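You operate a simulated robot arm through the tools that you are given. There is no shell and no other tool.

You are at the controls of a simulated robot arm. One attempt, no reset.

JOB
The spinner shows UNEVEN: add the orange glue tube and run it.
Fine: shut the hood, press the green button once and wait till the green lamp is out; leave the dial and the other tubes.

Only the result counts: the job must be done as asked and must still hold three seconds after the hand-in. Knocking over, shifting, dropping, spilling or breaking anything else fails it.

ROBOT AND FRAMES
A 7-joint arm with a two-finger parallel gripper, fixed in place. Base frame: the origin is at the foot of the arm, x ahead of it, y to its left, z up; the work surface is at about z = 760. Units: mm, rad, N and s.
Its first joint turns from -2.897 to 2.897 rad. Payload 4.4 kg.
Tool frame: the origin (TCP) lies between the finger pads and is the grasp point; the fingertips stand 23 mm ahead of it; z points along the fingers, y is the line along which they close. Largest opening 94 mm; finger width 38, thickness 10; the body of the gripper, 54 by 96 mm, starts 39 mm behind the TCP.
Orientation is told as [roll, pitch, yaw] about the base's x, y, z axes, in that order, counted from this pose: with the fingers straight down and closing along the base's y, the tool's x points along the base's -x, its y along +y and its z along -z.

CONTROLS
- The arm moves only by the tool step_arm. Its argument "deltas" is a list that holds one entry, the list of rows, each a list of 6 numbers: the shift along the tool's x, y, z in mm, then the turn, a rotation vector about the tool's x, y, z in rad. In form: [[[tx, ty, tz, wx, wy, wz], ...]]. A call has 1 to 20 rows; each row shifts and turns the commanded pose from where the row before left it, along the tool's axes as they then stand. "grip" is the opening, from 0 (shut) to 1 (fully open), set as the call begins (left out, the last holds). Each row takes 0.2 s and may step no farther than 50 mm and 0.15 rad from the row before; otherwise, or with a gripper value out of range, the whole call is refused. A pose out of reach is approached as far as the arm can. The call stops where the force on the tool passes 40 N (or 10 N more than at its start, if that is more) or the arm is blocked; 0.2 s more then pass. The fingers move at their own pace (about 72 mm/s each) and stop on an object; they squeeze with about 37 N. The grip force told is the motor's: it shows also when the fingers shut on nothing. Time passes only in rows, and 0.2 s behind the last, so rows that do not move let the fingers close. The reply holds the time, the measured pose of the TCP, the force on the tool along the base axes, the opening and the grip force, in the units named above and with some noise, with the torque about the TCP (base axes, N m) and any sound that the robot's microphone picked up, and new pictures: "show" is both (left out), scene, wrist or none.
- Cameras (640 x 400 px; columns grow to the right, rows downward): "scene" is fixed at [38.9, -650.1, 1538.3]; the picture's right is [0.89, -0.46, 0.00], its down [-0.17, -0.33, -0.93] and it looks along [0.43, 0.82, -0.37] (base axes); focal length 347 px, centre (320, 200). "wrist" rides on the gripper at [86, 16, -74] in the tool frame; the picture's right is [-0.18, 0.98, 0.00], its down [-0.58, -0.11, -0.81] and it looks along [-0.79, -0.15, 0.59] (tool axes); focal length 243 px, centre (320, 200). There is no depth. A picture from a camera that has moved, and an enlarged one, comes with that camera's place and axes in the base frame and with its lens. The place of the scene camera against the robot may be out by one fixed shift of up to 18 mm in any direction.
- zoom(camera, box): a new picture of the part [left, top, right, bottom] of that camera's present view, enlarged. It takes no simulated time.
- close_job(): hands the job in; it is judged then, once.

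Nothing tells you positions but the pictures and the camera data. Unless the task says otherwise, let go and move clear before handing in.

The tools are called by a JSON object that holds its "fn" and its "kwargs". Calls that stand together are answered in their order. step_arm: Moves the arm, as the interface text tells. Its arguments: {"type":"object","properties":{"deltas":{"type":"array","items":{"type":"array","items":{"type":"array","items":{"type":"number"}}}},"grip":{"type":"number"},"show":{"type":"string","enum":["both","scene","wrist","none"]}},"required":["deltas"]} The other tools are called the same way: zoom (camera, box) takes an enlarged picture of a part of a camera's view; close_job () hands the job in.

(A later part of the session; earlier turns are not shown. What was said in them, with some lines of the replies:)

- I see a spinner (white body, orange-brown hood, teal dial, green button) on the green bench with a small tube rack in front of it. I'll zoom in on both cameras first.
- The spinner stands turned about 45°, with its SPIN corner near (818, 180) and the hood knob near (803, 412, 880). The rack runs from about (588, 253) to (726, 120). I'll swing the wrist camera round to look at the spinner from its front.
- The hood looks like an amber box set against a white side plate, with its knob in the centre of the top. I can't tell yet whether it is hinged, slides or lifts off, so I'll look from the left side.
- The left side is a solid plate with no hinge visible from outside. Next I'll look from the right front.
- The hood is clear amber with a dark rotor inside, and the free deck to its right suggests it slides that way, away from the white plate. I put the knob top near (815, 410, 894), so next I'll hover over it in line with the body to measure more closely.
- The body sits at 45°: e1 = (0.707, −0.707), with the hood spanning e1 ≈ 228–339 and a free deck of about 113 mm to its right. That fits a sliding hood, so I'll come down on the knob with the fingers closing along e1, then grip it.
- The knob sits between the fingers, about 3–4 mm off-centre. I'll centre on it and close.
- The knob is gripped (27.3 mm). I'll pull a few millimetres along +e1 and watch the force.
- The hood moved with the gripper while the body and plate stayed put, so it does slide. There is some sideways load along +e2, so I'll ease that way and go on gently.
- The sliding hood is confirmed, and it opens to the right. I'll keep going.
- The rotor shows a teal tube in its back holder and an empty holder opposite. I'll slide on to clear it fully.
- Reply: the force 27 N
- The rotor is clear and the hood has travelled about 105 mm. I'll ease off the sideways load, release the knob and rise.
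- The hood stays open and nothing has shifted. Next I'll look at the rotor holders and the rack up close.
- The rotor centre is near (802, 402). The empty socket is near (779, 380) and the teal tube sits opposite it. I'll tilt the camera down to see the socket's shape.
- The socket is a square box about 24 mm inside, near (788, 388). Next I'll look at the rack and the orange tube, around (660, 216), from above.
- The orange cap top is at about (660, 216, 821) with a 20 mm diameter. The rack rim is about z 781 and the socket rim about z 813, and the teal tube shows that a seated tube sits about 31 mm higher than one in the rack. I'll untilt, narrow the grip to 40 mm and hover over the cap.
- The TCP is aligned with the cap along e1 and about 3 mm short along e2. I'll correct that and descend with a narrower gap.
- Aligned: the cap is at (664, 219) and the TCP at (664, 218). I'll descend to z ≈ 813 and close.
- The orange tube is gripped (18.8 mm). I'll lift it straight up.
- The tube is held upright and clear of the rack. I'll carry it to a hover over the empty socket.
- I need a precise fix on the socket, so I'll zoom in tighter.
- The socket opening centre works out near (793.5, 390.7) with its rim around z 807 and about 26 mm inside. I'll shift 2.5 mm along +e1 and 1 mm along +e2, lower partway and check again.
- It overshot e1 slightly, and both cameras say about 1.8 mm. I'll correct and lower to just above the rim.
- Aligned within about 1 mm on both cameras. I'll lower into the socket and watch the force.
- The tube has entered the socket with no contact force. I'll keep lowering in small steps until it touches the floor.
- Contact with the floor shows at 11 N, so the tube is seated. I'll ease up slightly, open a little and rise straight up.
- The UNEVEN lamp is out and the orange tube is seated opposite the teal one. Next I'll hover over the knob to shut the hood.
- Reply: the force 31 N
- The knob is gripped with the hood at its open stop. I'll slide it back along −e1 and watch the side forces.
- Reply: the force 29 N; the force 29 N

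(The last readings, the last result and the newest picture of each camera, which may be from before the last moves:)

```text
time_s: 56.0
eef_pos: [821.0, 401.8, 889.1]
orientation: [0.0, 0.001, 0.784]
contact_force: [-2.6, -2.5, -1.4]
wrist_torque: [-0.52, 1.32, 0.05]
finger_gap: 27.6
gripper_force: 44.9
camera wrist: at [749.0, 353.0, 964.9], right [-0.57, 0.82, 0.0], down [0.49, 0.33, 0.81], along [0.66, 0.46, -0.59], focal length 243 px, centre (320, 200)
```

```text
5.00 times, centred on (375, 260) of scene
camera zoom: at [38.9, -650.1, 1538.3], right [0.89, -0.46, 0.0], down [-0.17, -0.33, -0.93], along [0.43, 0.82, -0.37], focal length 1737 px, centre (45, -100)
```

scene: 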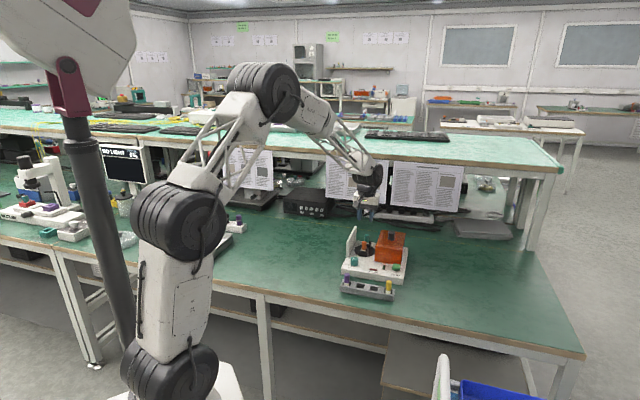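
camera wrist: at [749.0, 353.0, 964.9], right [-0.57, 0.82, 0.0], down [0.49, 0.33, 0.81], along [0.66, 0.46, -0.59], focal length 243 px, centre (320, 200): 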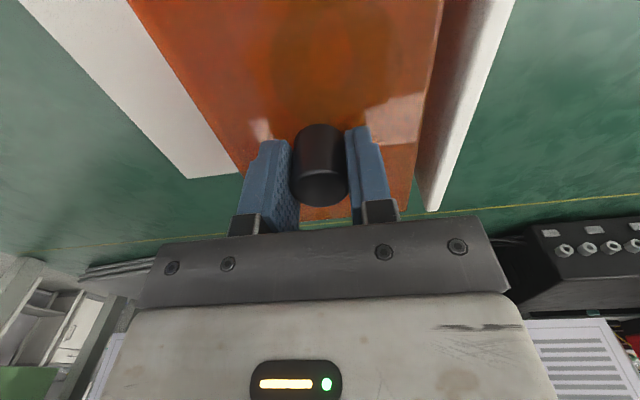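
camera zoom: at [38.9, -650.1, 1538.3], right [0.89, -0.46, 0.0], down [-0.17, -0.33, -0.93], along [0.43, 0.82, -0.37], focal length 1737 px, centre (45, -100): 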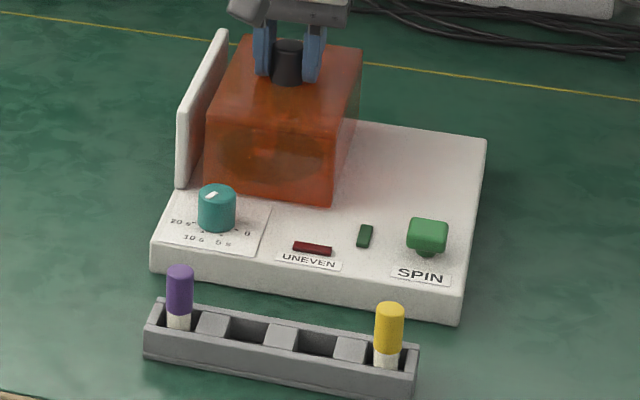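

About 11 mm remain, so I'll go in small steps until the stop.

{"fn": "step_arm", "kwargs": {"deltas": [[[0.05, 4, 0, 0, 0, 0], [0.05, 3, 0, 0, 0, 0], [0, 1.5, 0, 0, 0, 0], [0, 0, 0, 0, 0, 0]]], "show": "wrist"}}

{"fn": "zoom", "kwargs": {"camera": "scene", "box": [340, 220, 390, 270]}}

```text
time_s: 57.0
eef_pos: [814.4, 409.4, 890.2]
orientation: [0.001, 0.0, 0.785]
contact_force: [1.6, 4.0, 9.3]
wrist_torque: [-0.17, 0.96, 0.05]
finger_gap: 27.4
gripper_force: 44.6
camera wrist: at [742.5, 359.3, 964.7], right [-0.57, 0.82, 0.0], down [0.49, 0.33, 0.81], along [0.67, 0.46, -0.59], focal length 243 px, centre (320, 200)
```

wrist: 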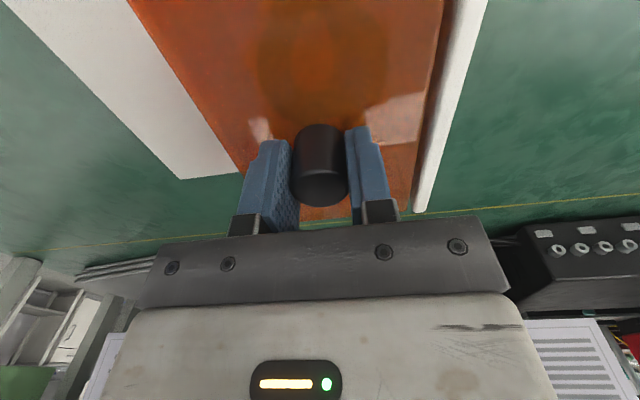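

```text
8.00 times, centred on (365, 245) of scene
camera zoom: at [38.9, -650.1, 1538.3], right [0.89, -0.46, 0.0], down [-0.17, -0.33, -0.93], along [0.43, 0.82, -0.37], focal length 2779 px, centre (-40, -160)
```

zoom: 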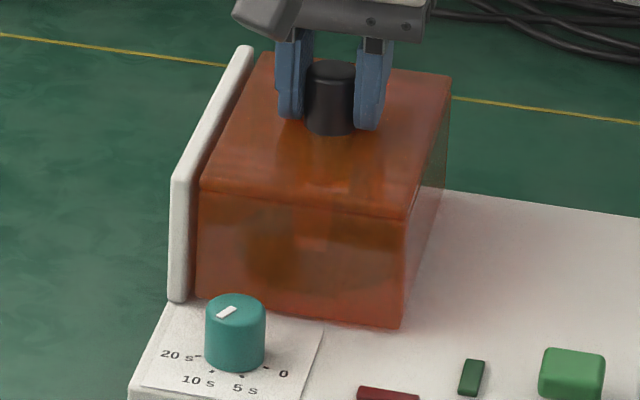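

About 2 mm remain compared with the first picture.

{"fn": "step_arm", "kwargs": {"deltas": [[[0, 1, 0, 0, 0, 0], [0, 1, 0, 0, 0, 0], [0, 0, 0, 0, 0, 0]]], "show": "none"}}

{"fn": "zoom", "kwargs": {"camera": "scene", "box": [340, 220, 390, 270]}}

```text
time_s: 57.8
eef_pos: [813.3, 409.7, 890.2]
orientation: [0.0, -0.001, 0.786]
contact_force: [21.4, 15.3, 5.5]
wrist_torque: [0.75, -0.02, 0.0]
finger_gap: 27.7
gripper_force: 45.0
```

```text
8.00 times, centred on (365, 245) of scene
camera zoom: at [38.9, -650.1, 1538.3], right [0.89, -0.46, 0.0], down [-0.17, -0.33, -0.93], along [0.43, 0.82, -0.37], focal length 2779 px, centre (-40, -160)
```

zoom: 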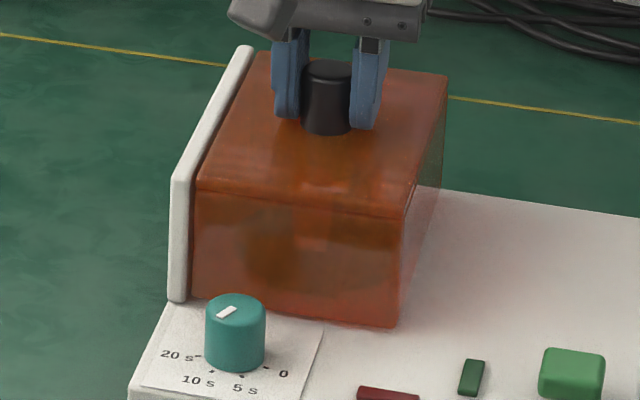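

{"fn": "step_arm", "kwargs": {"deltas": [[[-0.7, 1, 0, 0, 0, 0], [0, 0, 0, 0, 0, 0]]], "show": "none"}}

{"fn": "zoom", "kwargs": {"camera": "scene", "box": [340, 220, 390, 270]}}

```text
time_s: 58.4
eef_pos: [813.3, 410.3, 890.0]
orientation: [0.001, 0.0, 0.785]
contact_force: [31.8, 4.9, 6.7]
wrist_torque: [0.76, -0.21, 0.03]
finger_gap: 27.1
gripper_force: 45.3
```

```text
8.00 times, centred on (365, 245) of scene
camera zoom: at [38.9, -650.1, 1538.3], right [0.89, -0.46, 0.0], down [-0.17, -0.33, -0.93], along [0.43, 0.82, -0.37], focal length 2779 px, centre (-40, -160)
```

zoom: 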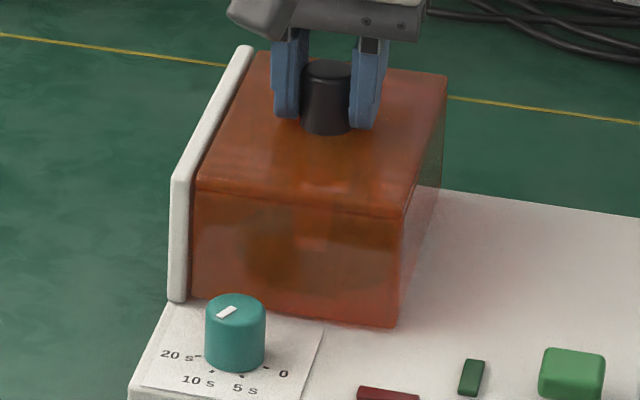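

The force along e1 is now about 19 N and the picture matches the start, so the hood is shut. I'll ease off, release and rise.

{"fn": "step_arm", "kwargs": {"deltas": [[[-0.7, -0.5, 0, 0, 0, 0], [0, 0, 0, 0, 0, 0]]], "show": "none"}}

{"fn": "step_arm", "kwargs": {"deltas": [[[0, 0, 0, 0, 0, 0], [0, 0, 0, 0, 0, 0], [0, 0, 0, 0, 0, 0], [0, 0, -30, 0, 0, 0], [0, 0, -40, 0, 0, 0], [0, 0, -30, 0, 0, 0], [0, 0, 0, 0, 0, 0]]], "grip": 0.7, "show": "wrist"}}

{"fn": "zoom", "kwargs": {"camera": "scene", "box": [340, 220, 390, 270]}}

{"fn": "zoom", "kwargs": {"camera": "scene", "box": [335, 220, 415, 300]}}

```text
time_s: 59.0
eef_pos: [813.0, 410.3, 889.2]
orientation: [0.0, 0.003, 0.786]
contact_force: [7.4, -12.6, 20.2]
wrist_torque: [-0.59, -0.34, -0.03]
finger_gap: 27.3
gripper_force: 45.6
```

```text
time_s: 60.6
eef_pos: [812.0, 411.6, 989.5]
orientation: [-0.001, 0.002, 0.785]
contact_force: [-0.1, -0.3, 0.3]
wrist_torque: [0.01, 0.0, 0.0]
finger_gap: 65.8
gripper_force: 0.0
camera wrist: at [739.1, 361.7, 1064.9], right [-0.57, 0.82, 0.0], down [0.49, 0.34, 0.81], along [0.66, 0.46, -0.59], focal length 243 px, centre (320, 200)
```

wrist: 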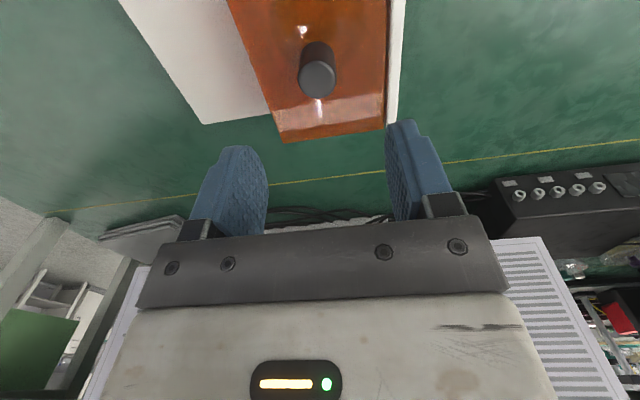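

```text
8.00 times, centred on (365, 245) of scene
camera zoom: at [38.9, -650.1, 1538.3], right [0.89, -0.46, 0.0], down [-0.17, -0.33, -0.93], along [0.43, 0.82, -0.37], focal length 2779 px, centre (-40, -160)
```

zoom: 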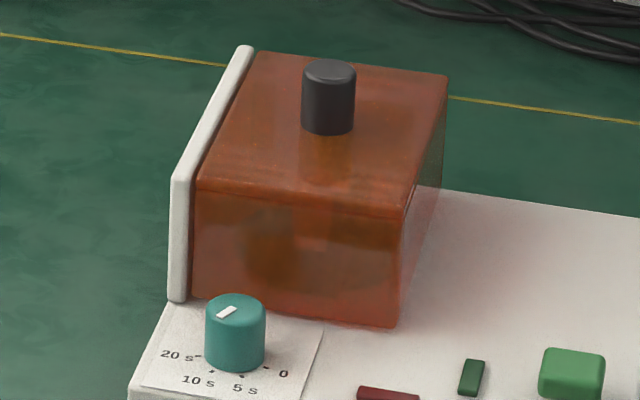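

```text
5.00 times, centred on (375, 260) of scene
camera zoom: at [38.9, -650.1, 1538.3], right [0.89, -0.46, 0.0], down [-0.17, -0.33, -0.93], along [0.43, 0.82, -0.37], focal length 1737 px, centre (45, -100)
```

zoom: 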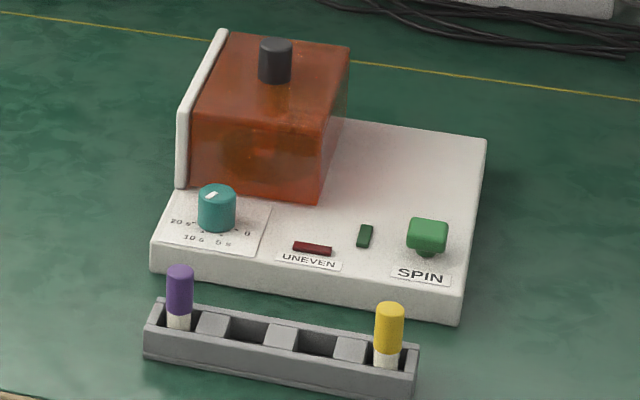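

The hood matches its first position. Next I'll move over to the SPIN button, near (835, 230), with the fingers closed.

{"fn": "step_arm", "kwargs": {"deltas": [[[25.3, -28.9, 0, 0, 0, 0], [25.3, -28.9, 0, 0, 0, 0], [25.3, -28.9, 20, 0, 0, 0], [25.3, -28.9, 20, 0, 0, 0], [25.3, -28.9, 20, 0, 0, 0], [0, 0, 0, 0, 0, 0]]], "grip": 0, "show": "wrist"}}

{"fn": "zoom", "kwargs": {"camera": "wrist", "box": [240, 40, 400, 180]}}

{"fn": "zoom", "kwargs": {"camera": "scene", "box": [380, 240, 410, 280]}}

```text
time_s: 62.0
eef_pos: [824.9, 215.9, 930.0]
orientation: [-0.001, 0.0, 0.786]
contact_force: [0.3, 1.2, 0.1]
wrist_torque: [-0.01, -0.03, 0.0]
finger_gap: 0.0
gripper_force: 36.7
camera wrist: at [753.6, 167.0, 1004.7], right [-0.57, 0.82, 0.0], down [0.49, 0.33, 0.81], along [0.66, 0.46, -0.59], focal length 243 px, centre (320, 200)
```

wrist: 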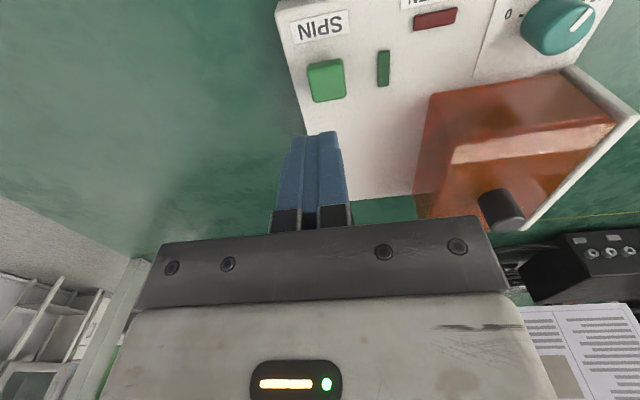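

```text
2.86 times, centred on (320, 110) of wrist
camera zoom: at [753.6, 167.0, 1004.7], right [-0.57, 0.82, 0.0], down [0.49, 0.33, 0.81], along [0.66, 0.46, -0.59], focal length 693 px, centre (320, 457)
```

zoom: 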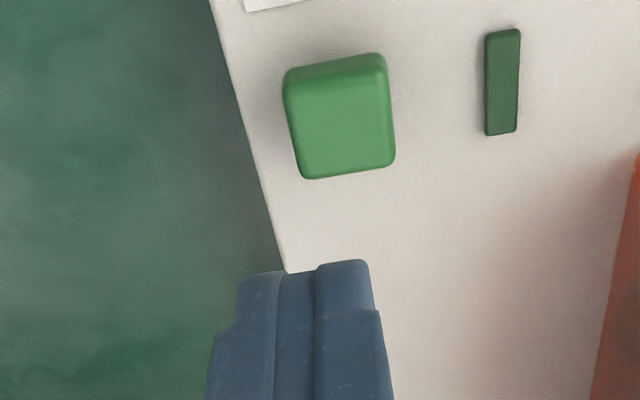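

```text
10.00 times, centred on (395, 260) of scene
camera zoom: at [38.9, -650.1, 1538.3], right [0.89, -0.46, 0.0], down [-0.17, -0.33, -0.93], along [0.43, 0.82, -0.37], focal length 3473 px, centre (-430, -400)
```

zoom: 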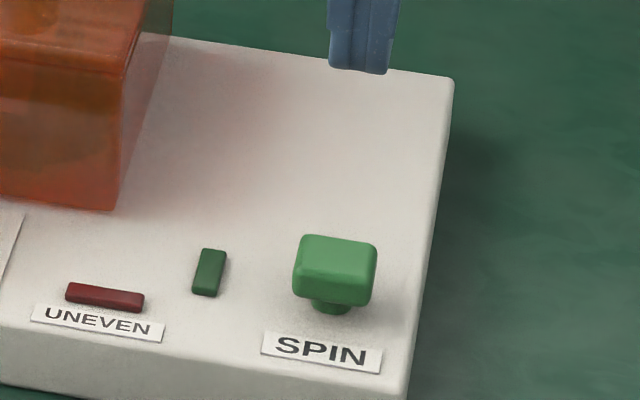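

The button top is at about (837, 234, 806) and roughly 28 mm square. I'll move over it and come down close.

{"fn": "step_arm", "kwargs": {"deltas": [[[-20, 3.9, 0, 0, 0, 0], [0, 0, 30, 0, 0, 0], [0, 0, 30, 0, 0, 0], [0, 0, 20, 0, 0, 0], [0, 0, 0, 0, 0, 0]]], "show": "wrist"}}

{"fn": "zoom", "kwargs": {"camera": "wrist", "box": [240, 60, 400, 200]}}

{"fn": "zoom", "kwargs": {"camera": "scene", "box": [380, 240, 410, 280]}}

```text
time_s: 63.2
eef_pos: [838.4, 236.8, 849.4]
orientation: [0.001, 0.0, 0.787]
contact_force: [0.8, -0.6, -0.3]
wrist_torque: [-0.01, 0.01, -0.02]
finger_gap: 0.0
gripper_force: 37.3
camera wrist: at [765.7, 186.9, 924.0], right [-0.57, 0.82, 0.0], down [0.49, 0.33, 0.81], along [0.66, 0.46, -0.59], focal length 243 px, centre (320, 200)
```

wrist: 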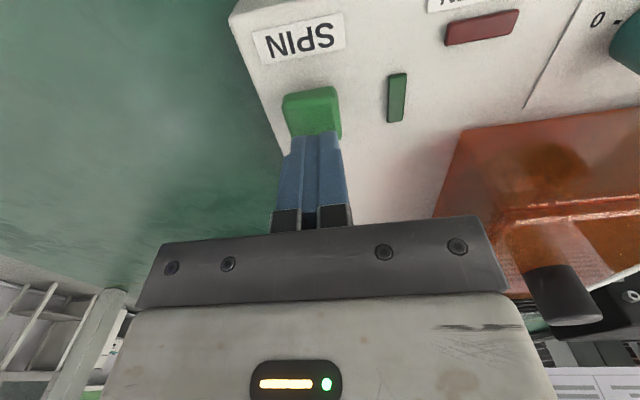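

```text
2.86 times, centred on (320, 130) of wrist
camera zoom: at [765.7, 186.9, 924.0], right [-0.57, 0.82, 0.0], down [0.49, 0.33, 0.81], along [0.66, 0.46, -0.59], focal length 693 px, centre (320, 400)
```

zoom: 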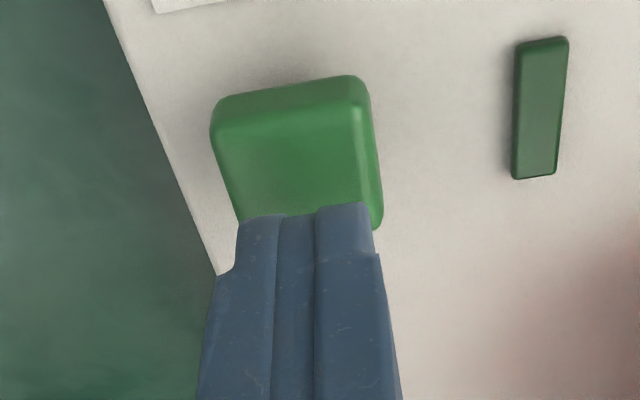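

```text
10.00 times, centred on (395, 260) of scene
camera zoom: at [38.9, -650.1, 1538.3], right [0.89, -0.46, 0.0], down [-0.17, -0.33, -0.93], along [0.43, 0.82, -0.37], focal length 3473 px, centre (-430, -400)
```

zoom: 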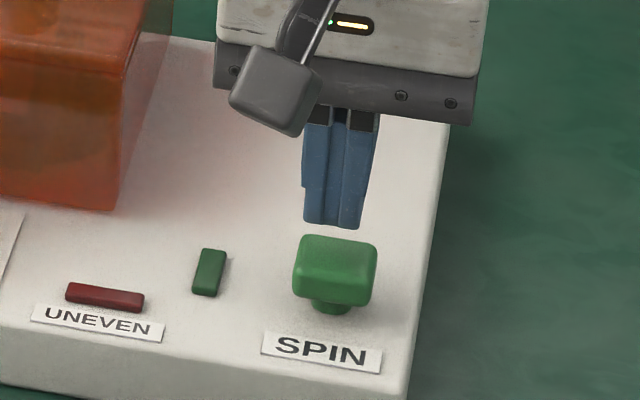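

{"fn": "step_arm", "kwargs": {"deltas": [[[2, -3, 0, 0, 0, 0], [0, 0, 7, 0, 0, 0], [0, 0, 5, 0, 0, 0], [0, 0, 0, 0, 0, 0]]], "show": "wrist"}}

{"fn": "zoom", "kwargs": {"camera": "scene", "box": [380, 240, 410, 280]}}

```text
time_s: 64.2
eef_pos: [838.9, 232.7, 837.3]
orientation: [-0.001, 0.001, 0.784]
contact_force: [0.1, 0.1, -0.8]
wrist_torque: [0.02, -0.02, 0.01]
finger_gap: 0.0
gripper_force: 36.6
camera wrist: at [766.9, 183.2, 912.3], right [-0.57, 0.82, 0.0], down [0.49, 0.33, 0.81], along [0.66, 0.46, -0.59], focal length 243 px, centre (320, 200)
```

wrist: 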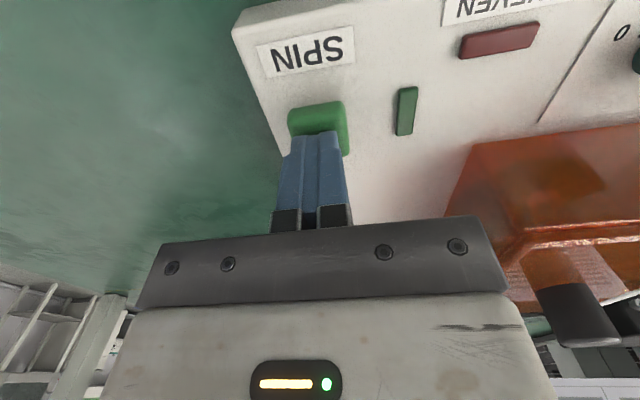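

```text
10.00 times, centred on (395, 260) of scene
camera zoom: at [38.9, -650.1, 1538.3], right [0.89, -0.46, 0.0], down [-0.17, -0.33, -0.93], along [0.43, 0.82, -0.37], focal length 3473 px, centre (-430, -400)
```

zoom: 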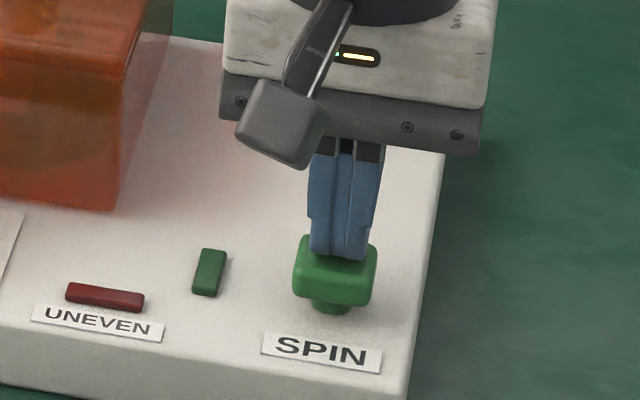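

Centred over the button. I'll lower until contact.

{"fn": "step_arm", "kwargs": {"deltas": [[[0, 0, 2, 0, 0, 0], [0, 0, 2, 0, 0, 0], [0, 0, 2, 0, 0, 0], [0, 0, 0, 0, 0, 0]]], "show": "none"}}

{"fn": "zoom", "kwargs": {"camera": "scene", "box": [380, 240, 410, 280]}}

```text
time_s: 65.2
eef_pos: [838.7, 233.1, 831.9]
orientation: [0.0, -0.001, 0.786]
contact_force: [1.8, 0.2, 2.5]
wrist_torque: [0.03, -0.03, -0.01]
finger_gap: 0.1
gripper_force: 37.3
```

```text
10.00 times, centred on (395, 260) of scene
camera zoom: at [38.9, -650.1, 1538.3], right [0.89, -0.46, 0.0], down [-0.17, -0.33, -0.93], along [0.43, 0.82, -0.37], focal length 3473 px, centre (-430, -400)
```

zoom: 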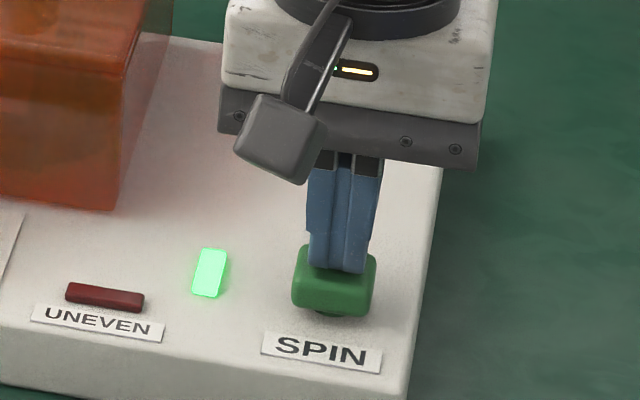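

The button is pressed and the green lamp is lit. I'll lift straight off and wait.

{"fn": "step_arm", "kwargs": {"deltas": [[[0, 0, -15, 0, 0, 0], [0, 0, -30, 0, 0, 0], [0, 0, -40, 0, 0, 0], [0, 0, -40, 0, 0, 0], [0, 0, 0, 0, 0, 0], [0, 0, 0, 0, 0, 0]]], "show": "none"}}

{"fn": "zoom", "kwargs": {"camera": "scene", "box": [335, 220, 415, 300]}}

```text
time_s: 66.6
eef_pos: [839.8, 234.6, 956.4]
orientation: [-0.001, 0.001, 0.784]
contact_force: [0.5, -0.8, 0.2]
wrist_torque: [0.01, -0.02, 0.02]
finger_gap: 0.0
gripper_force: 37.2
```

```text
5.00 times, centred on (375, 260) of scene
camera zoom: at [38.9, -650.1, 1538.3], right [0.89, -0.46, 0.0], down [-0.17, -0.33, -0.93], along [0.43, 0.82, -0.37], focal length 1737 px, centre (45, -100)
```

zoom: 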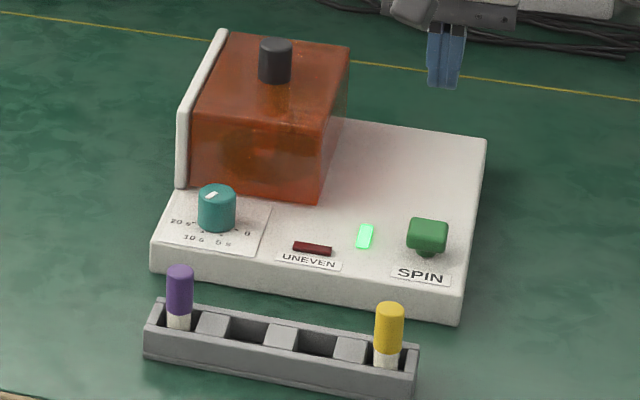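

The spinner is running and the lamp is on. I'll wait it out.

{"fn": "step_arm", "kwargs": {"deltas": [[[0, 0, 0, 0, 0, 0], [0, 0, 0, 0, 0, 0], [0, 0, 0, 0, 0, 0], [0, 0, 0, 0, 0, 0], [0, 0, 0, 0, 0, 0], [0, 0, 0, 0, 0, 0], [0, 0, 0, 0, 0, 0], [0, 0, 0, 0, 0, 0], [0, 0, 0, 0, 0, 0], [0, 0, 0, 0, 0, 0], [0, 0, 0, 0, 0, 0], [0, 0, 0, 0, 0, 0], [0, 0, 0, 0, 0, 0], [0, 0, 0, 0, 0, 0], [0, 0, 0, 0, 0, 0], [0, 0, 0, 0, 0, 0], [0, 0, 0, 0, 0, 0], [0, 0, 0, 0, 0, 0], [0, 0, 0, 0, 0, 0], [0, 0, 0, 0, 0, 0]]], "show": "none"}}

{"fn": "zoom", "kwargs": {"camera": "scene", "box": [335, 220, 415, 300]}}

```text
time_s: 70.8
eef_pos: [839.9, 235.7, 957.5]
orientation: [0.0, 0.0, 0.784]
contact_force: [0.9, -0.1, 0.0]
wrist_torque: [0.01, 0.02, 0.01]
finger_gap: 0.0
gripper_force: 37.1
```

```text
5.00 times, centred on (375, 260) of scene
camera zoom: at [38.9, -650.1, 1538.3], right [0.89, -0.46, 0.0], down [-0.17, -0.33, -0.93], along [0.43, 0.82, -0.37], focal length 1737 px, centre (45, -100)
```

zoom: 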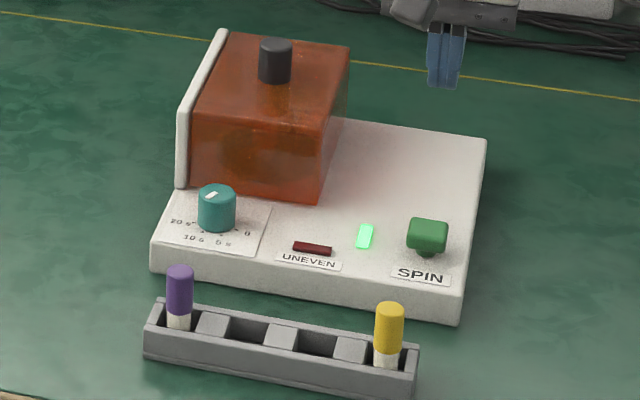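

The lamp is still on, so I'll keep waiting.

{"fn": "step_arm", "kwargs": {"deltas": [[[0, 0, 0, 0, 0, 0], [0, 0, 0, 0, 0, 0], [0, 0, 0, 0, 0, 0], [0, 0, 0, 0, 0, 0], [0, 0, 0, 0, 0, 0], [0, 0, 0, 0, 0, 0], [0, 0, 0, 0, 0, 0], [0, 0, 0, 0, 0, 0], [0, 0, 0, 0, 0, 0], [0, 0, 0, 0, 0, 0], [0, 0, 0, 0, 0, 0], [0, 0, 0, 0, 0, 0], [0, 0, 0, 0, 0, 0], [0, 0, 0, 0, 0, 0], [0, 0, 0, 0, 0, 0], [0, 0, 0, 0, 0, 0], [0, 0, 0, 0, 0, 0], [0, 0, 0, 0, 0, 0], [0, 0, 0, 0, 0, 0], [0, 0, 0, 0, 0, 0]]], "show": "none"}}

{"fn": "step_arm", "kwargs": {"deltas": [[[0, 0, 0, 0, 0, 0], [0, 0, 0, 0, 0, 0], [0, 0, 0, 0, 0, 0], [0, 0, 0, 0, 0, 0], [0, 0, 0, 0, 0, 0], [0, 0, 0, 0, 0, 0], [0, 0, 0, 0, 0, 0], [0, 0, 0, 0, 0, 0], [0, 0, 0, 0, 0, 0], [0, 0, 0, 0, 0, 0], [0, 0, 0, 0, 0, 0], [0, 0, 0, 0, 0, 0], [0, 0, 0, 0, 0, 0], [0, 0, 0, 0, 0, 0], [0, 0, 0, 0, 0, 0], [0, 0, 0, 0, 0, 0], [0, 0, 0, 0, 0, 0], [0, 0, 0, 0, 0, 0], [0, 0, 0, 0, 0, 0], [0, 0, 0, 0, 0, 0]]], "show": "none"}}

{"fn": "zoom", "kwargs": {"camera": "scene", "box": [335, 220, 415, 300]}}

```text
time_s: 75.0
eef_pos: [840.6, 233.4, 958.2]
orientation: [0.0, 0.0, 0.786]
contact_force: [0.0, 0.0, 0.4]
wrist_torque: [0.02, -0.02, -0.01]
finger_gap: 0.2
gripper_force: 37.5
```

```text
time_s: 79.2
eef_pos: [840.8, 233.9, 956.6]
orientation: [0.001, 0.003, 0.785]
contact_force: [-0.1, 0.1, 0.0]
wrist_torque: [-0.01, 0.01, 0.02]
finger_gap: 0.0
gripper_force: 37.6
```

```text
5.00 times, centred on (375, 260) of scene
camera zoom: at [38.9, -650.1, 1538.3], right [0.89, -0.46, 0.0], down [-0.17, -0.33, -0.93], along [0.43, 0.82, -0.37], focal length 1737 px, centre (45, -100)
```

zoom: 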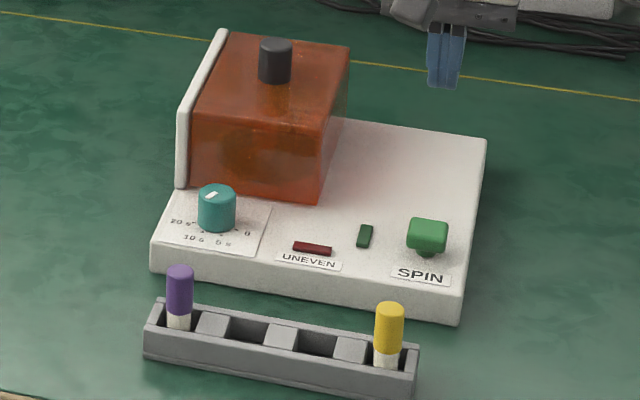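

The green lamp is out, UNEVEN is dark, the hood is shut, and the dial and other tubes are where they were. The gripper is empty and clear, so I'm handing in.

{"fn": "close_job", "kwargs": {}}

```text
The job is handed in.
```

The orange glue tube is in the spinner, opposite the teal one, and the spin has run to the end. The job is handed in; I haven't seen a verdict.

- **Balance:** the UNEVEN lamp went out once the orange tube was seated, and it was still out after the run.
- **Hood:** I slid it shut against its stop before starting. In the last picture it sits where it did at the start.
- **Run:** I pressed the green button once. The green lamp came on and was out when I checked about 14 seconds later.
- **Left alone:** the dial, the purple and yellow tubes and the rack look unmoved in the last picture. The arm is clear and holding nothing.
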